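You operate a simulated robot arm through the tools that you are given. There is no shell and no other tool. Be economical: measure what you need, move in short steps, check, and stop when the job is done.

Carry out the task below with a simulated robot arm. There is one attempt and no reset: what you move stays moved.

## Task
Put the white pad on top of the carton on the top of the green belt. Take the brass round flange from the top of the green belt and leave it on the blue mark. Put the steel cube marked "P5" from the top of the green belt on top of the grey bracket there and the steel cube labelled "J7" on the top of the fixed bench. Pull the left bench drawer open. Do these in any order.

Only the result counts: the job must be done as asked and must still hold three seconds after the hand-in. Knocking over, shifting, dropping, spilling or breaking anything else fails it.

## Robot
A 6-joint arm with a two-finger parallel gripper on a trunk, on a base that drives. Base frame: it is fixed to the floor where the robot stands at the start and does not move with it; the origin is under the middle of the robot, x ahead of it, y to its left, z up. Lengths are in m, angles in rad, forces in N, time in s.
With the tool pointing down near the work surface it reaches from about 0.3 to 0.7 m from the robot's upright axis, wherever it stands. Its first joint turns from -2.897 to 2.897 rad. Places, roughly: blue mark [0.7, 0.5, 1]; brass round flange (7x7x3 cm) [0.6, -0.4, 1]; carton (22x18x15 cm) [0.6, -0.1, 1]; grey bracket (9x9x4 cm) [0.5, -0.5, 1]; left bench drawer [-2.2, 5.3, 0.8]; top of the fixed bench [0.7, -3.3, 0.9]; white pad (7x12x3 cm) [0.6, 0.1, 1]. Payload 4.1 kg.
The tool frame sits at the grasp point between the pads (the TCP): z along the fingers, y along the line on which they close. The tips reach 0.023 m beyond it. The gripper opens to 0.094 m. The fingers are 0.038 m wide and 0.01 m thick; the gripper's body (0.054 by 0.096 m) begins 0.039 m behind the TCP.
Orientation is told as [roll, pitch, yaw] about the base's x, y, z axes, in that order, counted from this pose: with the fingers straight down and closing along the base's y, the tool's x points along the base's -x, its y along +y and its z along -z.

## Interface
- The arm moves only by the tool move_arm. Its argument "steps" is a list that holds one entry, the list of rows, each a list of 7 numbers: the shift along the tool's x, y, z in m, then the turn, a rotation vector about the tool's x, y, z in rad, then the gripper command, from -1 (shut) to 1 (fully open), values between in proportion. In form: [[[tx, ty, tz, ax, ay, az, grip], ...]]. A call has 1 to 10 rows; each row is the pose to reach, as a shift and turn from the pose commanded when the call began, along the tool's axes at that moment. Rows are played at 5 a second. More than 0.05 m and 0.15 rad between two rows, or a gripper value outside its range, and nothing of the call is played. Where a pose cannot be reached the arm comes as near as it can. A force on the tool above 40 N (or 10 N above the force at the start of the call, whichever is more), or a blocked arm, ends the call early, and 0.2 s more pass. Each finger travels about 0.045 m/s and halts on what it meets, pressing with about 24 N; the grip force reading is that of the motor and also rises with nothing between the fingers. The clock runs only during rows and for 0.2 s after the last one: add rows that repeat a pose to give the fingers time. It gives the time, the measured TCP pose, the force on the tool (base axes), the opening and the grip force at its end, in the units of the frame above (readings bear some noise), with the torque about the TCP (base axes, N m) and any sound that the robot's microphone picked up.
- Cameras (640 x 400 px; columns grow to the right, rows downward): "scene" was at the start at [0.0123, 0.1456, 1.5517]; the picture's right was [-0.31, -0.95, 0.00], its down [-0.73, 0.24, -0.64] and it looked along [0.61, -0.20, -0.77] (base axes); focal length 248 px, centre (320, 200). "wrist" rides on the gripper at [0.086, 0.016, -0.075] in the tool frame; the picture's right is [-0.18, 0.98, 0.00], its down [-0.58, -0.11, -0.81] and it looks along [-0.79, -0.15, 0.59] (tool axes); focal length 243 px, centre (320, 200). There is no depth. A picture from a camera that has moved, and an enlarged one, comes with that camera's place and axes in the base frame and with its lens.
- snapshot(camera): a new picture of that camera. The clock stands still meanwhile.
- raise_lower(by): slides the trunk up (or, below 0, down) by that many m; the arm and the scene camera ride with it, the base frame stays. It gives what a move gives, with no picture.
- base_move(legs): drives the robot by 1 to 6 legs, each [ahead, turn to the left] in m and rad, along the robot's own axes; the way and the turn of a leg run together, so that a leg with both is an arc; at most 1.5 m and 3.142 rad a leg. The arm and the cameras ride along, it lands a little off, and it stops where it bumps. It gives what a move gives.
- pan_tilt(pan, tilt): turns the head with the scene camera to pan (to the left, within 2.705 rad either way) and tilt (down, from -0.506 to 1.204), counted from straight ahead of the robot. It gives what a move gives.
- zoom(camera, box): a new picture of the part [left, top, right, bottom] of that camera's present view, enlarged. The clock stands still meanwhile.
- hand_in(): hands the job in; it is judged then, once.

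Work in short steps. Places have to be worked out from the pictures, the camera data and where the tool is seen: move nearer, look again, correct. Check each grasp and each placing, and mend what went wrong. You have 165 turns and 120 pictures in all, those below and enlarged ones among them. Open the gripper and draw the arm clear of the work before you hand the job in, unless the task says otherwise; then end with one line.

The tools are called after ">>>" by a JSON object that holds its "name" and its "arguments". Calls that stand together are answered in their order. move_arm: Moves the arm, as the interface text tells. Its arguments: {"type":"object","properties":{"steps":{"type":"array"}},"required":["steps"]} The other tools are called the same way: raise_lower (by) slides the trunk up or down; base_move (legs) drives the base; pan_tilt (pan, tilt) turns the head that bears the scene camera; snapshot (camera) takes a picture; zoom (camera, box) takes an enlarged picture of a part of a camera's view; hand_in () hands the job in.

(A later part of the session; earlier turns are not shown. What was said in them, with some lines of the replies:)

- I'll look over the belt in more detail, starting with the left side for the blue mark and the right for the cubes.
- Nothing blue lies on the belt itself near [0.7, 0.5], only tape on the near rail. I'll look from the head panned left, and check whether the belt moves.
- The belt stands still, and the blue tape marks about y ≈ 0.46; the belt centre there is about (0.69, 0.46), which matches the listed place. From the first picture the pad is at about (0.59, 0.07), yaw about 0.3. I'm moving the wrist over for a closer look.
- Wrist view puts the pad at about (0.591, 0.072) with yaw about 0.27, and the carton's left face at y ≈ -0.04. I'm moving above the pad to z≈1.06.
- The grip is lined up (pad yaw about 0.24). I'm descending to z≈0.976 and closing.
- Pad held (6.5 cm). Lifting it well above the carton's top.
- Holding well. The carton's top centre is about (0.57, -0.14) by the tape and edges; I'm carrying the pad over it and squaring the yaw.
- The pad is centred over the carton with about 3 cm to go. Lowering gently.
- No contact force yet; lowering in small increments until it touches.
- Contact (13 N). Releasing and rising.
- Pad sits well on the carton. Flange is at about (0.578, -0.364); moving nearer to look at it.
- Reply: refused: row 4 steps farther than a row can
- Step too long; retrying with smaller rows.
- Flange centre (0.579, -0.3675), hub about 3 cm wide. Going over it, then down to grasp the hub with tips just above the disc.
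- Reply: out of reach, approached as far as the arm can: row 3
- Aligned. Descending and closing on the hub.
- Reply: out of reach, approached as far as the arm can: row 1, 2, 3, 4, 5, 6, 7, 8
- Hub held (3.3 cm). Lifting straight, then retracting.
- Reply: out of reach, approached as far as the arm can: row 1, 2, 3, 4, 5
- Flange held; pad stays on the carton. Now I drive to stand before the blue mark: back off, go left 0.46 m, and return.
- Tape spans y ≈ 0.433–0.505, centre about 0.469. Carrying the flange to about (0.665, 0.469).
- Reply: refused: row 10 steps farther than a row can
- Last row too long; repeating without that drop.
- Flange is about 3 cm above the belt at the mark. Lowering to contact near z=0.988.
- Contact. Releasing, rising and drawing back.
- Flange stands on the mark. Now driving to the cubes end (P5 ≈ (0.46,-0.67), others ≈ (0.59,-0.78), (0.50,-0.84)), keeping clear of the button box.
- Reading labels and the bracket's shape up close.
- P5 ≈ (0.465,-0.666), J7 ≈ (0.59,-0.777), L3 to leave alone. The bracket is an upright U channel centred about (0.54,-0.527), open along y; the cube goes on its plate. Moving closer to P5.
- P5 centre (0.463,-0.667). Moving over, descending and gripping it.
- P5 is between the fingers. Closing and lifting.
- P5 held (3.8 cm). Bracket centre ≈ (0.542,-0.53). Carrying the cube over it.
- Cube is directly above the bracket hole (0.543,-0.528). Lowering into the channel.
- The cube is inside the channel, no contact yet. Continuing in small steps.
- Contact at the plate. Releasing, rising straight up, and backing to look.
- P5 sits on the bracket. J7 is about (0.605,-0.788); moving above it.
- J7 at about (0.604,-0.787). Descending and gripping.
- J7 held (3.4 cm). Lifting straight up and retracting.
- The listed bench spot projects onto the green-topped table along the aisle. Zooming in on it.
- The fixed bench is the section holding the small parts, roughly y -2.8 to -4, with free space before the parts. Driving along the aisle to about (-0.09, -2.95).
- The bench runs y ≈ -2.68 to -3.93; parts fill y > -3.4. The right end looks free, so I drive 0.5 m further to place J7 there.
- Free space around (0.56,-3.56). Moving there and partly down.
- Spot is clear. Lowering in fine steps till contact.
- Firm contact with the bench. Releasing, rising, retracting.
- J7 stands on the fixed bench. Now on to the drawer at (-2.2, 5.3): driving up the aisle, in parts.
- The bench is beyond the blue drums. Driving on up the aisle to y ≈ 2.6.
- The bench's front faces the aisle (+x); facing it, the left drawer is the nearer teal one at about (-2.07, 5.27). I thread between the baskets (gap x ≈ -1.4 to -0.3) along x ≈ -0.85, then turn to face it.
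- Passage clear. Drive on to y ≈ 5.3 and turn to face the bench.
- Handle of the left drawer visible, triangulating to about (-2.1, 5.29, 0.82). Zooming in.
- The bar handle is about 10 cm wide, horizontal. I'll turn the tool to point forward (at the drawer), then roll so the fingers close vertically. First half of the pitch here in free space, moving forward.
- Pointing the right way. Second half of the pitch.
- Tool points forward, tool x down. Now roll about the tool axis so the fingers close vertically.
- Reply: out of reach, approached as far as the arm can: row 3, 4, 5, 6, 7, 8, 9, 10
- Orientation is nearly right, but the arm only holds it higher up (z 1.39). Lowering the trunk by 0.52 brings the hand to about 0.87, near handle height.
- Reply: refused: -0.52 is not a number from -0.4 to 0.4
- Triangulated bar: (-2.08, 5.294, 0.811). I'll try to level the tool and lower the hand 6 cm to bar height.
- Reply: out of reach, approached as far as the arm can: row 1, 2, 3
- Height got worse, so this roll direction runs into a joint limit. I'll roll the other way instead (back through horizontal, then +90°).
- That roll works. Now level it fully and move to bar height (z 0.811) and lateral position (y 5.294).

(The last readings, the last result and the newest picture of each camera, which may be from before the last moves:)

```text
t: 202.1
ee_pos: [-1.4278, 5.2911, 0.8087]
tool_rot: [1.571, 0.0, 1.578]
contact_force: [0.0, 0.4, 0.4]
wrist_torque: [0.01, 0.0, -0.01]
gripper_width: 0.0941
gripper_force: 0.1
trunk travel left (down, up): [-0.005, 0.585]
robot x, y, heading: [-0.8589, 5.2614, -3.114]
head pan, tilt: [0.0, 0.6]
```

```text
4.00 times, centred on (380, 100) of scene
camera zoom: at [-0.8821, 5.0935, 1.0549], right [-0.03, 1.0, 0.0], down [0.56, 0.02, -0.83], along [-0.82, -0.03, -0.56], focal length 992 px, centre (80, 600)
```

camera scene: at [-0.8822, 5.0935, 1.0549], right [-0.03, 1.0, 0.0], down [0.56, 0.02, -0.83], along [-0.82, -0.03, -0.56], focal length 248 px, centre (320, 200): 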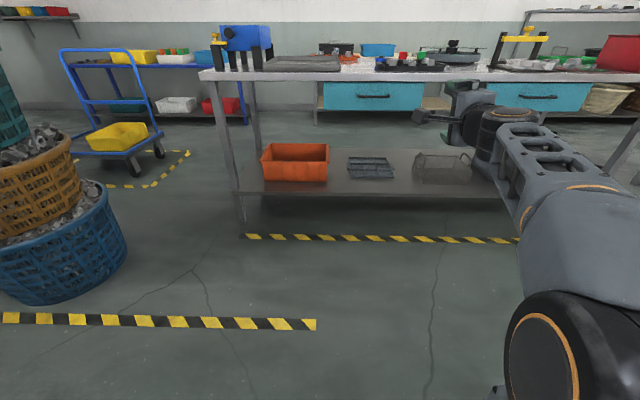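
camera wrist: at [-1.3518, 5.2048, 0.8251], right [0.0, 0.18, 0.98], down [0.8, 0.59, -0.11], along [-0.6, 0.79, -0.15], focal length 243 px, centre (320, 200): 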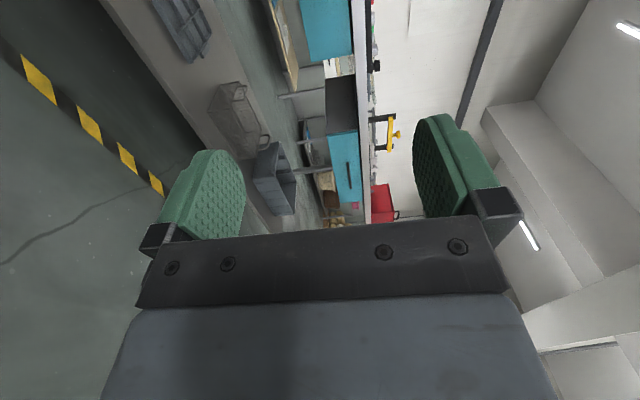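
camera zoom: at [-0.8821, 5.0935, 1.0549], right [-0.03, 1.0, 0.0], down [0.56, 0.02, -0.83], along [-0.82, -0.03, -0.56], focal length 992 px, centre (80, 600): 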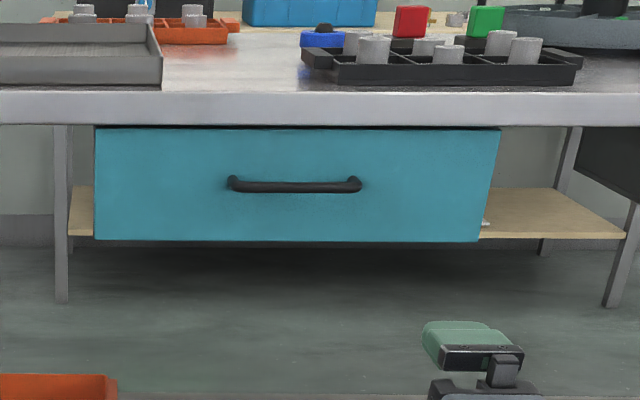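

Hand is level at handle height. The drawer face spans z 0.75–0.875, bar in the middle. Driving 0.42 m nearer.

>>> {"name": "base_move", "arguments": {"legs": [[0.42, 0]]}}

>>> {"name": "pan_tilt", "arguments": {"pan": 0.0, "tilt": 0.4}}

>>> {"name": "snapshot", "arguments": {"camera": "scene"}}

>>> {"name": "snapshot", "arguments": {"camera": "wrist"}}

```text
t: 204.7
ee_pos: [-1.8411, 5.2765, 0.8086]
tool_rot: [1.573, 0.0, 1.577]
contact_force: [1.4, 0.8, -0.6]
wrist_torque: [0.02, 0.01, -0.05]
gripper_width: 0.0939
gripper_force: 0.0
trunk travel left (down, up): [-0.005, 0.585]
robot x, y, heading: [-1.2725, 5.2483, -3.111]
head pan, tilt: [0.0, 0.6]
```

```text
t: 205.4
ee_pos: [-1.8399, 5.2779, 0.8093]
tool_rot: [1.572, -0.001, 1.578]
contact_force: [0.3, -0.9, 0.3]
wrist_torque: [0.02, 0.05, 0.02]
gripper_width: 0.0938
gripper_force: 0.0
trunk travel left (down, up): [-0.005, 0.585]
robot x, y, heading: [-1.2683, 5.248, -3.113]
head pan, tilt: [0.0, 0.4]
```

```text
53 pictures are left
camera scene: at [-1.2999, 5.0806, 1.0731], right [-0.03, 1.0, 0.0], down [0.39, 0.01, -0.92], along [-0.92, -0.03, -0.39], focal length 248 px, centre (320, 200)
```

scene: 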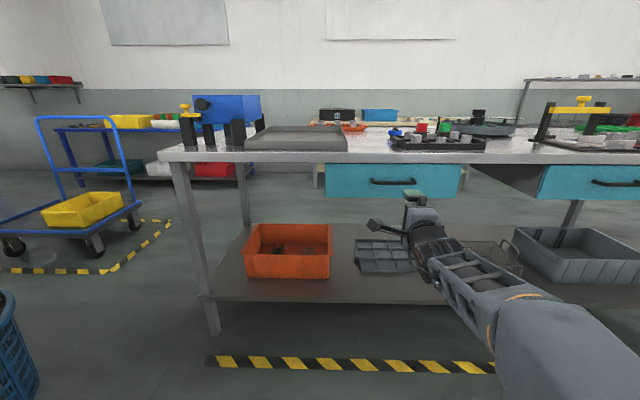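

```text
52 pictures are left
camera wrist: at [-1.7654, 5.1917, 0.8255], right [0.0, 0.18, 0.98], down [0.8, 0.59, -0.11], along [-0.6, 0.79, -0.15], focal length 243 px, centre (320, 200)
```

wrist: 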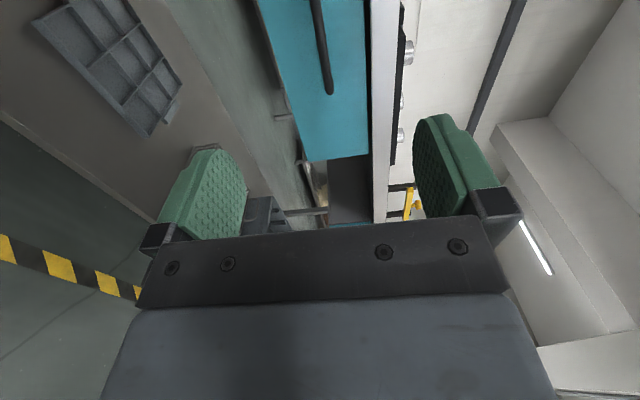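

Handle confirmed at (-2.078, 5.292, 0.808). Driving 0.14 m more, then finishing with the arm.

>>> {"name": "base_move", "arguments": {"legs": [[0.14, 0]]}}

>>> {"name": "snapshot", "arguments": {"camera": "wrist"}}

>>> {"name": "zoom", "arguments": {"camera": "scene", "box": [320, 120, 480, 220]}}

```text
t: 206.7
ee_pos: [-1.9773, 5.2725, 0.8086]
tool_rot: [1.571, 0.0, 1.582]
contact_force: [0.4, -0.6, 0.8]
wrist_torque: [-0.02, -0.01, 0.01]
gripper_width: 0.0938
gripper_force: 0.0
trunk travel left (down, up): [-0.005, 0.585]
robot x, y, heading: [-1.4072, 5.2428, -3.11]
head pan, tilt: [0.0, 0.4]
```

```text
51 pictures are left
camera wrist: at [-1.9016, 5.186, 0.8255], right [0.0, 0.18, 0.98], down [0.8, 0.59, -0.11], along [-0.6, 0.79, -0.15], focal length 243 px, centre (320, 200)
```

wrist: 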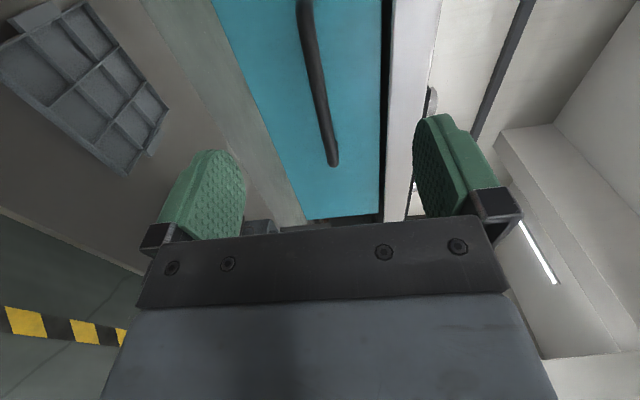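

```text
4.00 times, centred on (400, 170) of scene
camera zoom: at [-1.4358, 5.0761, 1.0731], right [-0.03, 1.0, 0.0], down [0.39, 0.01, -0.92], along [-0.92, -0.03, -0.39], focal length 992 px, centre (0, 320)
```

zoom: 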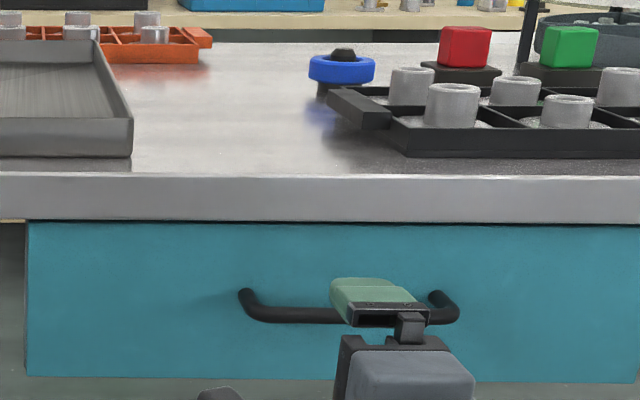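

Fingers straddle the bar height with room under the table lip. Narrowing the opening and advancing 9 cm so the bar lies between the fingers.

>>> {"name": "move_arm", "arguments": {"steps": [[[-0.005, 0, 0, 0, 0, 0, 0.3], [-0.01, 0, 0.02, 0, 0, 0, 0.3], [-0.014, 0, 0.045, 0, 0, 0, 0.3], [-0.017, 0, 0.07, 0, 0, 0, 0.3], [-0.017, 0, 0.09, 0, 0, 0, 0.3]]]}}

>>> {"name": "snapshot", "arguments": {"camera": "wrist"}}

>>> {"name": "zoom", "arguments": {"camera": "scene", "box": [320, 120, 480, 220]}}

```text
t: 207.9
ee_pos: [-2.0671, 5.2892, 0.8095]
tool_rot: [1.574, 0.001, 1.581]
contact_force: [0.0, -0.4, 0.5]
wrist_torque: [-0.01, -0.03, -0.01]
gripper_width: 0.0611
gripper_force: 0.0
trunk travel left (down, up): [-0.005, 0.585]
robot x, y, heading: [-1.4091, 5.2412, -3.111]
head pan, tilt: [0.0, 0.4]
```

```text
49 pictures are left
camera wrist: at [-1.9927, 5.2027, 0.8255], right [0.0, 0.18, 0.98], down [0.8, 0.59, -0.11], along [-0.6, 0.79, -0.15], focal length 243 px, centre (320, 200)
```

wrist: 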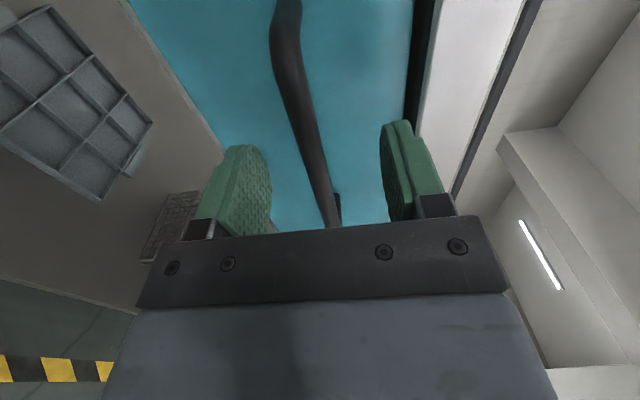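

```text
4.00 times, centred on (400, 170) of scene
camera zoom: at [-1.4356, 5.0761, 1.0731], right [-0.03, 1.0, 0.0], down [0.39, 0.01, -0.92], along [-0.92, -0.03, -0.39], focal length 992 px, centre (0, 320)
```

zoom: 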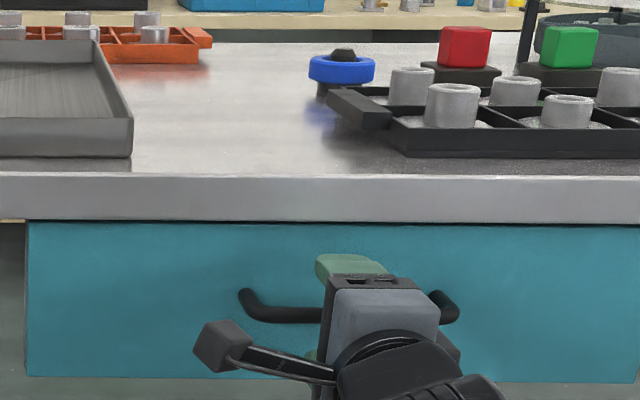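

The bar passes between the fingers. Closing.

>>> {"name": "move_arm", "arguments": {"steps": [[[0, 0, 0.003, 0, 0, 0, -1], [0, 0, 0.003, 0, 0, 0, -1], [0, 0, 0.003, 0, 0, 0, -1], [0, 0, 0.003, 0, 0, 0, -1], [0, 0, 0.003, 0, 0, 0, -1], [0, 0, 0.003, 0, 0, 0, -1], [0, 0, 0.003, 0, 0, 0, -1]]]}}

```text
t: 209.5
ee_pos: [-2.0714, 5.2887, 0.8051]
tool_rot: [1.564, 0.0, 1.581]
contact_force: [10.8, -2.4, -23.6]
wrist_torque: [-0.07, -0.41, -0.39]
gripper_width: 0.0119
gripper_force: 45.0
trunk travel left (down, up): [-0.005, 0.585]
robot x, y, heading: [-1.4079, 5.2419, -3.108]
head pan, tilt: [0.0, 0.4]
```

Bar gripped (1.2 cm), hand being pulled 4 mm down; relaxing that and starting the pull.

>>> {"name": "move_arm", "arguments": {"steps": [[[0, -0.003, 0, 0, 0, 0, -1], [0, -0.005, 0, 0, 0, 0, -1], [0, -0.005, -0.008, 0, 0, 0, -1], [0, -0.005, -0.018, 0, 0, 0, -1], [0, -0.005, -0.03, 0, 0, 0, -1]]]}}

```text
t: 210.7
ee_pos: [-2.0389, 5.2892, 0.804]
tool_rot: [1.574, -0.003, 1.581]
contact_force: [-1.2, -2.1, -2.3]
wrist_torque: [-0.21, -0.06, 0.98]
gripper_width: 0.0121
gripper_force: 44.6
trunk travel left (down, up): [-0.005, 0.585]
robot x, y, heading: [-1.4103, 5.2465, -3.108]
head pan, tilt: [0.0, 0.4]
```

The drawer seems to slide. Pulling on.

>>> {"name": "move_arm", "arguments": {"steps": [[[0, 0, -0.015, 0, 0, 0, -1], [0, 0, -0.03, 0, 0, 0, -1], [0, 0, -0.05, 0, 0, 0, -1], [0, 0, -0.07, 0, 0, 0, -1], [0, 0, -0.09, 0, 0, 0, -1], [0, 0, -0.11, 0, 0, 0, -1], [0, 0, -0.125, 0, 0, 0, -1]]]}}

>>> {"name": "snapshot", "arguments": {"camera": "scene"}}

```text
t: 212.3
ee_pos: [-1.9144, 5.2902, 0.8042]
tool_rot: [1.573, 0.001, 1.582]
contact_force: [0.6, -0.3, 3.6]
wrist_torque: [-0.07, 0.08, 0.19]
gripper_width: 0.0115
gripper_force: 44.9
trunk travel left (down, up): [-0.005, 0.585]
robot x, y, heading: [-1.4096, 5.2411, -3.111]
head pan, tilt: [0.0, 0.4]
```

```text
47 pictures are left
camera scene: at [-1.4356, 5.0761, 1.0731], right [-0.03, 1.0, 0.0], down [0.39, 0.01, -0.92], along [-0.92, -0.03, -0.39], focal length 248 px, centre (320, 200)
```

scene: 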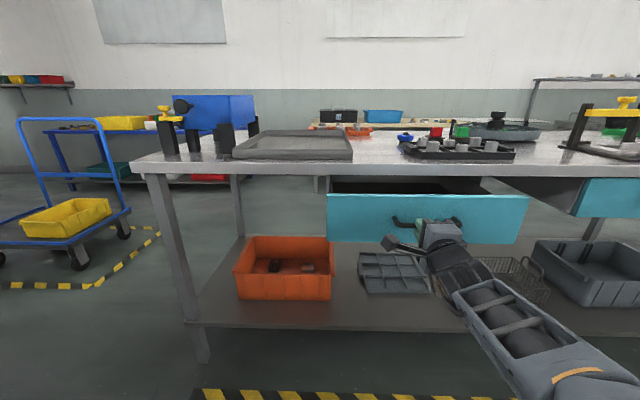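

Drawer is out about 16 cm. Pulling some 9 cm further to be sure.

>>> {"name": "move_arm", "arguments": {"steps": [[[0, 0, -0.015, 0, 0, 0, -1], [0, 0, -0.03, 0, 0, 0, -1], [0, 0, -0.05, 0, 0, 0, -1], [0, 0, -0.07, 0, 0, 0, -1], [0, 0, -0.09, 0, 0, 0, -1]]]}}

```text
t: 213.4
ee_pos: [-1.8565, 5.2907, 0.8043]
tool_rot: [1.573, 0.001, 1.593]
contact_force: [-1.4, 7.4, 15.7]
wrist_torque: [0.31, 0.26, -0.19]
gripper_width: 0.0115
gripper_force: 44.9
trunk travel left (down, up): [-0.005, 0.585]
robot x, y, heading: [-1.409, 5.2452, -3.108]
head pan, tilt: [0.0, 0.4]
stopped in row 5: the force on the tool passed its limit (the readings are from after the stop); the commanded pose is now the measured one
```

It stopped at about 21 cm, presumably the drawer's end stop. Opening the fingers, then backing off with the base.

>>> {"name": "move_arm", "arguments": {"steps": [[[0, 0, 0, 0, 0, 0, 0.7], [0, 0, 0, 0, 0, 0, 0.7], [0, 0, 0, 0, 0, 0, 0.7], [0, 0, 0, 0, 0, 0, 0.7], [0, 0, 0, 0, 0, 0, 0.7]]]}}

>>> {"name": "snapshot", "arguments": {"camera": "wrist"}}

```text
t: 214.6
ee_pos: [-1.8565, 5.2892, 0.8015]
tool_rot: [1.571, 0.003, 1.593]
contact_force: [0.0, 0.6, 1.2]
wrist_torque: [0.0, 0.03, 0.0]
gripper_width: 0.0799
gripper_force: 0.0
trunk travel left (down, up): [-0.005, 0.585]
robot x, y, heading: [-1.4096, 5.2439, -3.107]
head pan, tilt: [0.0, 0.4]
```

```text
46 pictures are left
camera wrist: at [-1.7791, 5.2042, 0.8195], right [-0.01, 0.19, 0.98], down [0.79, 0.6, -0.11], along [-0.61, 0.78, -0.15], focal length 243 px, centre (320, 200)
```

wrist: 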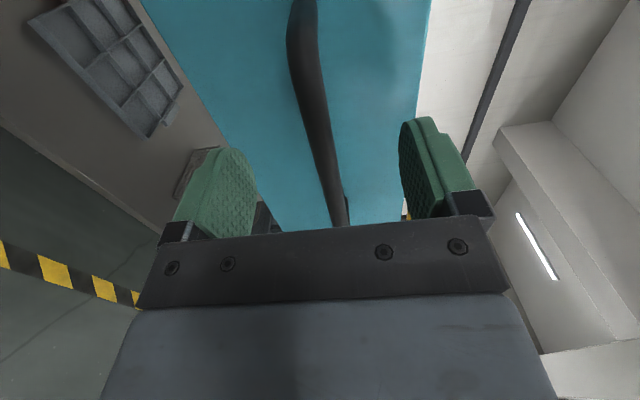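

Fingers are clear of the bar. Backing off the base straight.

>>> {"name": "base_move", "arguments": {"legs": [[-0.45, 0]]}}

>>> {"name": "snapshot", "arguments": {"camera": "scene"}}

```text
t: 217.2
ee_pos: [-1.4201, 5.3042, 0.8036]
tool_rot: [1.568, 0.0, 1.595]
contact_force: [-0.5, 0.5, -0.5]
wrist_torque: [0.02, -0.01, 0.0]
gripper_width: 0.0797
gripper_force: 0.1
trunk travel left (down, up): [-0.005, 0.585]
robot x, y, heading: [-0.9707, 5.2583, -3.106]
head pan, tilt: [0.0, 0.4]
```

```text
45 pictures are left
camera scene: at [-1.0054, 5.092, 1.0731], right [-0.04, 1.0, 0.0], down [0.39, 0.01, -0.92], along [-0.92, -0.03, -0.39], focal length 248 px, centre (320, 200)
```

scene: 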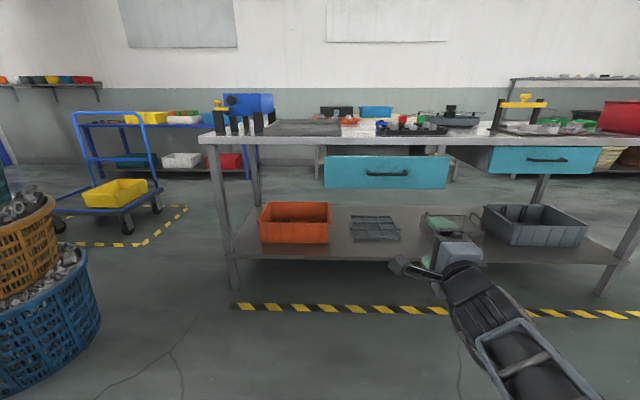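

The drawer stands open about 21 cm. I'll open the gripper fully; the arm is clear of everything.

>>> {"name": "move_arm", "arguments": {"steps": [[[0, 0, -0.01, 0, 0, 0, 1], [0, 0, -0.01, 0, 0, 0, 1]]]}}

>>> {"name": "zoom", "arguments": {"camera": "scene", "box": [290, 110, 490, 235]}}

```text
t: 217.8
ee_pos: [-1.4191, 5.3054, 0.7898]
tool_rot: [1.538, 0.012, 1.6]
contact_force: [0.3, 0.4, 0.6]
wrist_torque: [0.01, 0.02, -0.03]
gripper_width: 0.0938
gripper_force: 0.1
trunk travel left (down, up): [-0.005, 0.585]
robot x, y, heading: [-0.9705, 5.2621, -3.11]
head pan, tilt: [0.0, 0.4]
```

```text
3.20 times, centred on (390, 172) of scene
camera zoom: at [-1.0068, 5.0944, 1.0732], right [-0.04, 1.0, 0.0], down [0.4, 0.01, -0.92], along [-0.92, -0.03, -0.4], focal length 793 px, centre (96, 288)
```

zoom: 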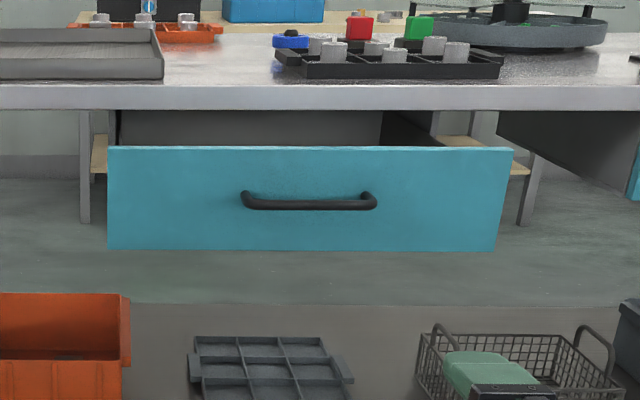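

That move shows the arm was at its near-reach limit, so the earlier stop may not have been the drawer's end. I'll regrasp and pull with more arm room. First driving forward 0.25 m with the hand still short of the bar.

>>> {"name": "move_arm", "arguments": {"steps": [[[0, 0, 0.02, 0, 0, 0, 0.5], [0, 0, 0.05, 0, 0, 0, 0.5], [0, 0, 0.05, 0, 0, 0, 0.5]]]}}

>>> {"name": "base_move", "arguments": {"legs": [[0.25, 0]]}}

>>> {"name": "snapshot", "arguments": {"camera": "wrist"}}

>>> {"name": "snapshot", "arguments": {"camera": "scene"}}

```text
t: 218.7
ee_pos: [-1.4562, 5.3032, 0.8089]
tool_rot: [1.576, 0.0, 1.595]
contact_force: [-0.6, 0.0, 0.2]
wrist_torque: [0.0, -0.02, 0.0]
gripper_width: 0.0703
gripper_force: 0.1
trunk travel left (down, up): [-0.005, 0.585]
robot x, y, heading: [-0.9724, 5.2604, -3.108]
head pan, tilt: [0.0, 0.4]
```

```text
t: 220.5
ee_pos: [-1.7046, 5.2962, 0.807]
tool_rot: [1.575, 0.0, 1.594]
contact_force: [-0.9, 0.6, 0.1]
wrist_torque: [-0.01, -0.01, -0.01]
gripper_width: 0.0705
gripper_force: 0.1
trunk travel left (down, up): [-0.005, 0.585]
robot x, y, heading: [-1.2187, 5.2491, -3.11]
head pan, tilt: [0.0, 0.4]
```

```text
43 pictures are left
camera wrist: at [-1.6273, 5.2097, 0.8231], right [0.0, 0.18, 0.98], down [0.79, 0.6, -0.11], along [-0.61, 0.78, -0.15], focal length 243 px, centre (320, 200)
```

wrist: 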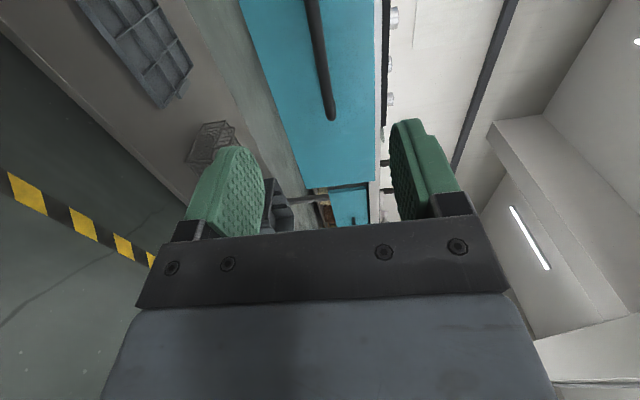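

```text
42 pictures are left
camera scene: at [-1.2482, 5.0825, 1.0731], right [-0.03, 1.0, 0.0], down [0.39, 0.01, -0.92], along [-0.92, -0.03, -0.39], focal length 248 px, centre (320, 200)
```

scene: 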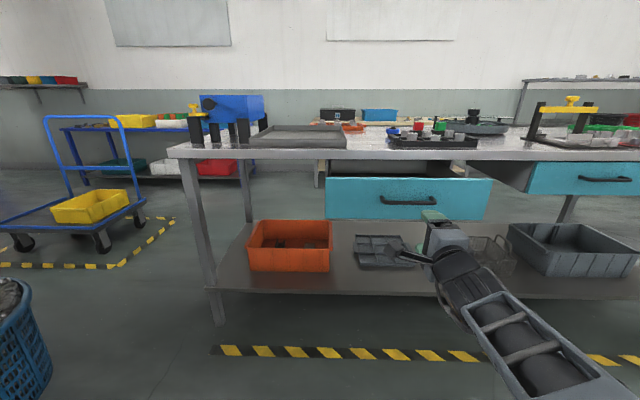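

Bar at x ≈ -1.87, z ≈ 0.803. Advancing 0.155 m and closing.

>>> {"name": "move_arm", "arguments": {"steps": [[[0, -0.002, 0.04, 0, 0, 0, 0.5], [0, -0.003, 0.08, 0, 0, 0, 0.5], [0, -0.003, 0.12, 0, 0, 0, 0.5], [0, -0.003, 0.155, 0, 0, 0, 0.5], [0, -0.003, 0.155, 0, 0, 0, -1], [0, -0.003, 0.155, 0, 0, 0, -1], [0, -0.003, 0.155, 0, 0, 0, -1], [0, -0.003, 0.155, 0, 0, 0, -1], [0, -0.003, 0.155, 0, 0, 0, -1], [0, -0.003, 0.155, 0, 0, 0, -1]]]}}

```text
t: 222.7
ee_pos: [-1.8568, 5.2922, 0.804]
tool_rot: [1.576, 0.0, 1.595]
contact_force: [-1.2, 0.2, 4.3]
wrist_torque: [-0.05, 0.07, 0.05]
gripper_width: 0.0118
gripper_force: 44.5
trunk travel left (down, up): [-0.005, 0.585]
robot x, y, heading: [-1.2216, 5.2525, -3.109]
head pan, tilt: [0.0, 0.4]
```

Regrasped. Pulling gently further; the force guard will show the end stop.

>>> {"name": "move_arm", "arguments": {"steps": [[[0, 0, -0.01, 0, 0, 0, -1], [0, 0, -0.02, 0, 0, 0, -1], [0, 0, -0.03, 0, 0, 0, -1], [0, 0, -0.045, 0, 0, 0, -1], [0, 0, -0.06, 0, 0, 0, -1], [0, 0, -0.075, 0, 0, 0, -1], [0, 0, -0.09, 0, 0, 0, -1]]]}}

```text
t: 224.3
ee_pos: [-1.769, 5.2914, 0.8047]
tool_rot: [1.578, 0.0, 1.595]
contact_force: [0.0, -6.6, 14.3]
wrist_torque: [-0.14, 0.21, -1.25]
gripper_width: 0.0116
gripper_force: 44.9
trunk travel left (down, up): [-0.005, 0.585]
robot x, y, heading: [-1.2193, 5.2512, -3.109]
head pan, tilt: [0.0, 0.4]
```

Now about 30 cm out with no stop met. That is plainly open; releasing and checking.

>>> {"name": "move_arm", "arguments": {"steps": [[[0, 0, 0, 0, 0, 0, 0.7], [0, 0, 0, 0, 0, 0, 0.7], [0, 0, 0, 0, 0, 0, 0.7], [0, 0, 0, 0, 0, 0, 0.7], [0, 0, 0, 0, 0, 0, 0.7]]]}}

>>> {"name": "base_move", "arguments": {"legs": [[-0.4, 0]]}}

>>> {"name": "snapshot", "arguments": {"camera": "scene"}}

```text
t: 225.5
ee_pos: [-1.7706, 5.2926, 0.8038]
tool_rot: [1.574, 0.001, 1.592]
contact_force: [-1.4, 0.5, 0.3]
wrist_torque: [-0.02, -0.03, -0.01]
gripper_width: 0.0799
gripper_force: 0.1
trunk travel left (down, up): [-0.005, 0.585]
robot x, y, heading: [-1.2226, 5.2536, -3.102]
head pan, tilt: [0.0, 0.4]
```

```text
t: 227.9
ee_pos: [-1.3779, 5.3049, 0.803]
tool_rot: [1.575, 0.001, 1.597]
contact_force: [0.0, 0.4, -0.4]
wrist_torque: [0.05, 0.01, 0.0]
gripper_width: 0.08
gripper_force: 0.0
trunk travel left (down, up): [-0.005, 0.585]
robot x, y, heading: [-0.8278, 5.265, -3.104]
head pan, tilt: [0.0, 0.4]
```

```text
41 pictures are left
camera scene: at [-0.8547, 5.0966, 1.0731], right [-0.04, 1.0, 0.0], down [0.39, 0.01, -0.92], along [-0.92, -0.03, -0.39], focal length 248 px, centre (320, 200)
```

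scene: 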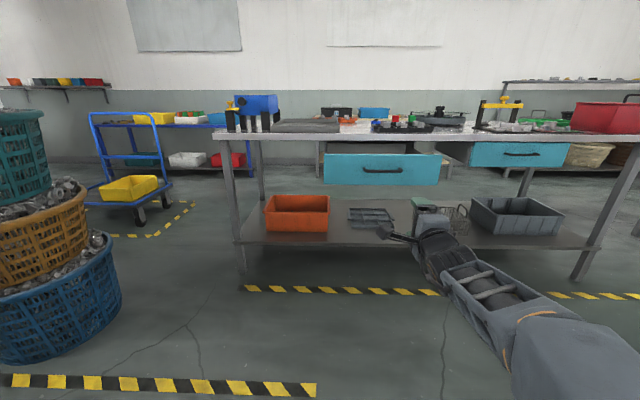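

Drawer stays open and level; the robot is clear. Opening the gripper fully and handing in.

>>> {"name": "move_arm", "arguments": {"steps": [[[0, 0, 0, 0, 0, 0, 1], [0, 0, 0, 0, 0, 0, 1]]]}}

>>> {"name": "hand_in", "arguments": {}}

```text
t: 228.5
ee_pos: [-1.3775, 5.3049, 0.803]
tool_rot: [1.574, -0.001, 1.596]
contact_force: [0.1, -0.1, 0.9]
wrist_torque: [-0.02, -0.01, 0.02]
gripper_width: 0.0939
gripper_force: 0.0
trunk travel left (down, up): [-0.005, 0.585]
robot x, y, heading: [-0.8265, 5.2651, -3.108]
head pan, tilt: [0.0, 0.4]
```

```text
The job is handed in.
```

I did all five tasks and handed the job in: the pad is on the carton, the flange is mid-belt in line with the blue tape (I took that as the blue mark, as nothing blue lay on the belt), P5 is on the grey bracket, J7 is on the fixed bench, and the left drawer is open about 30 cm.
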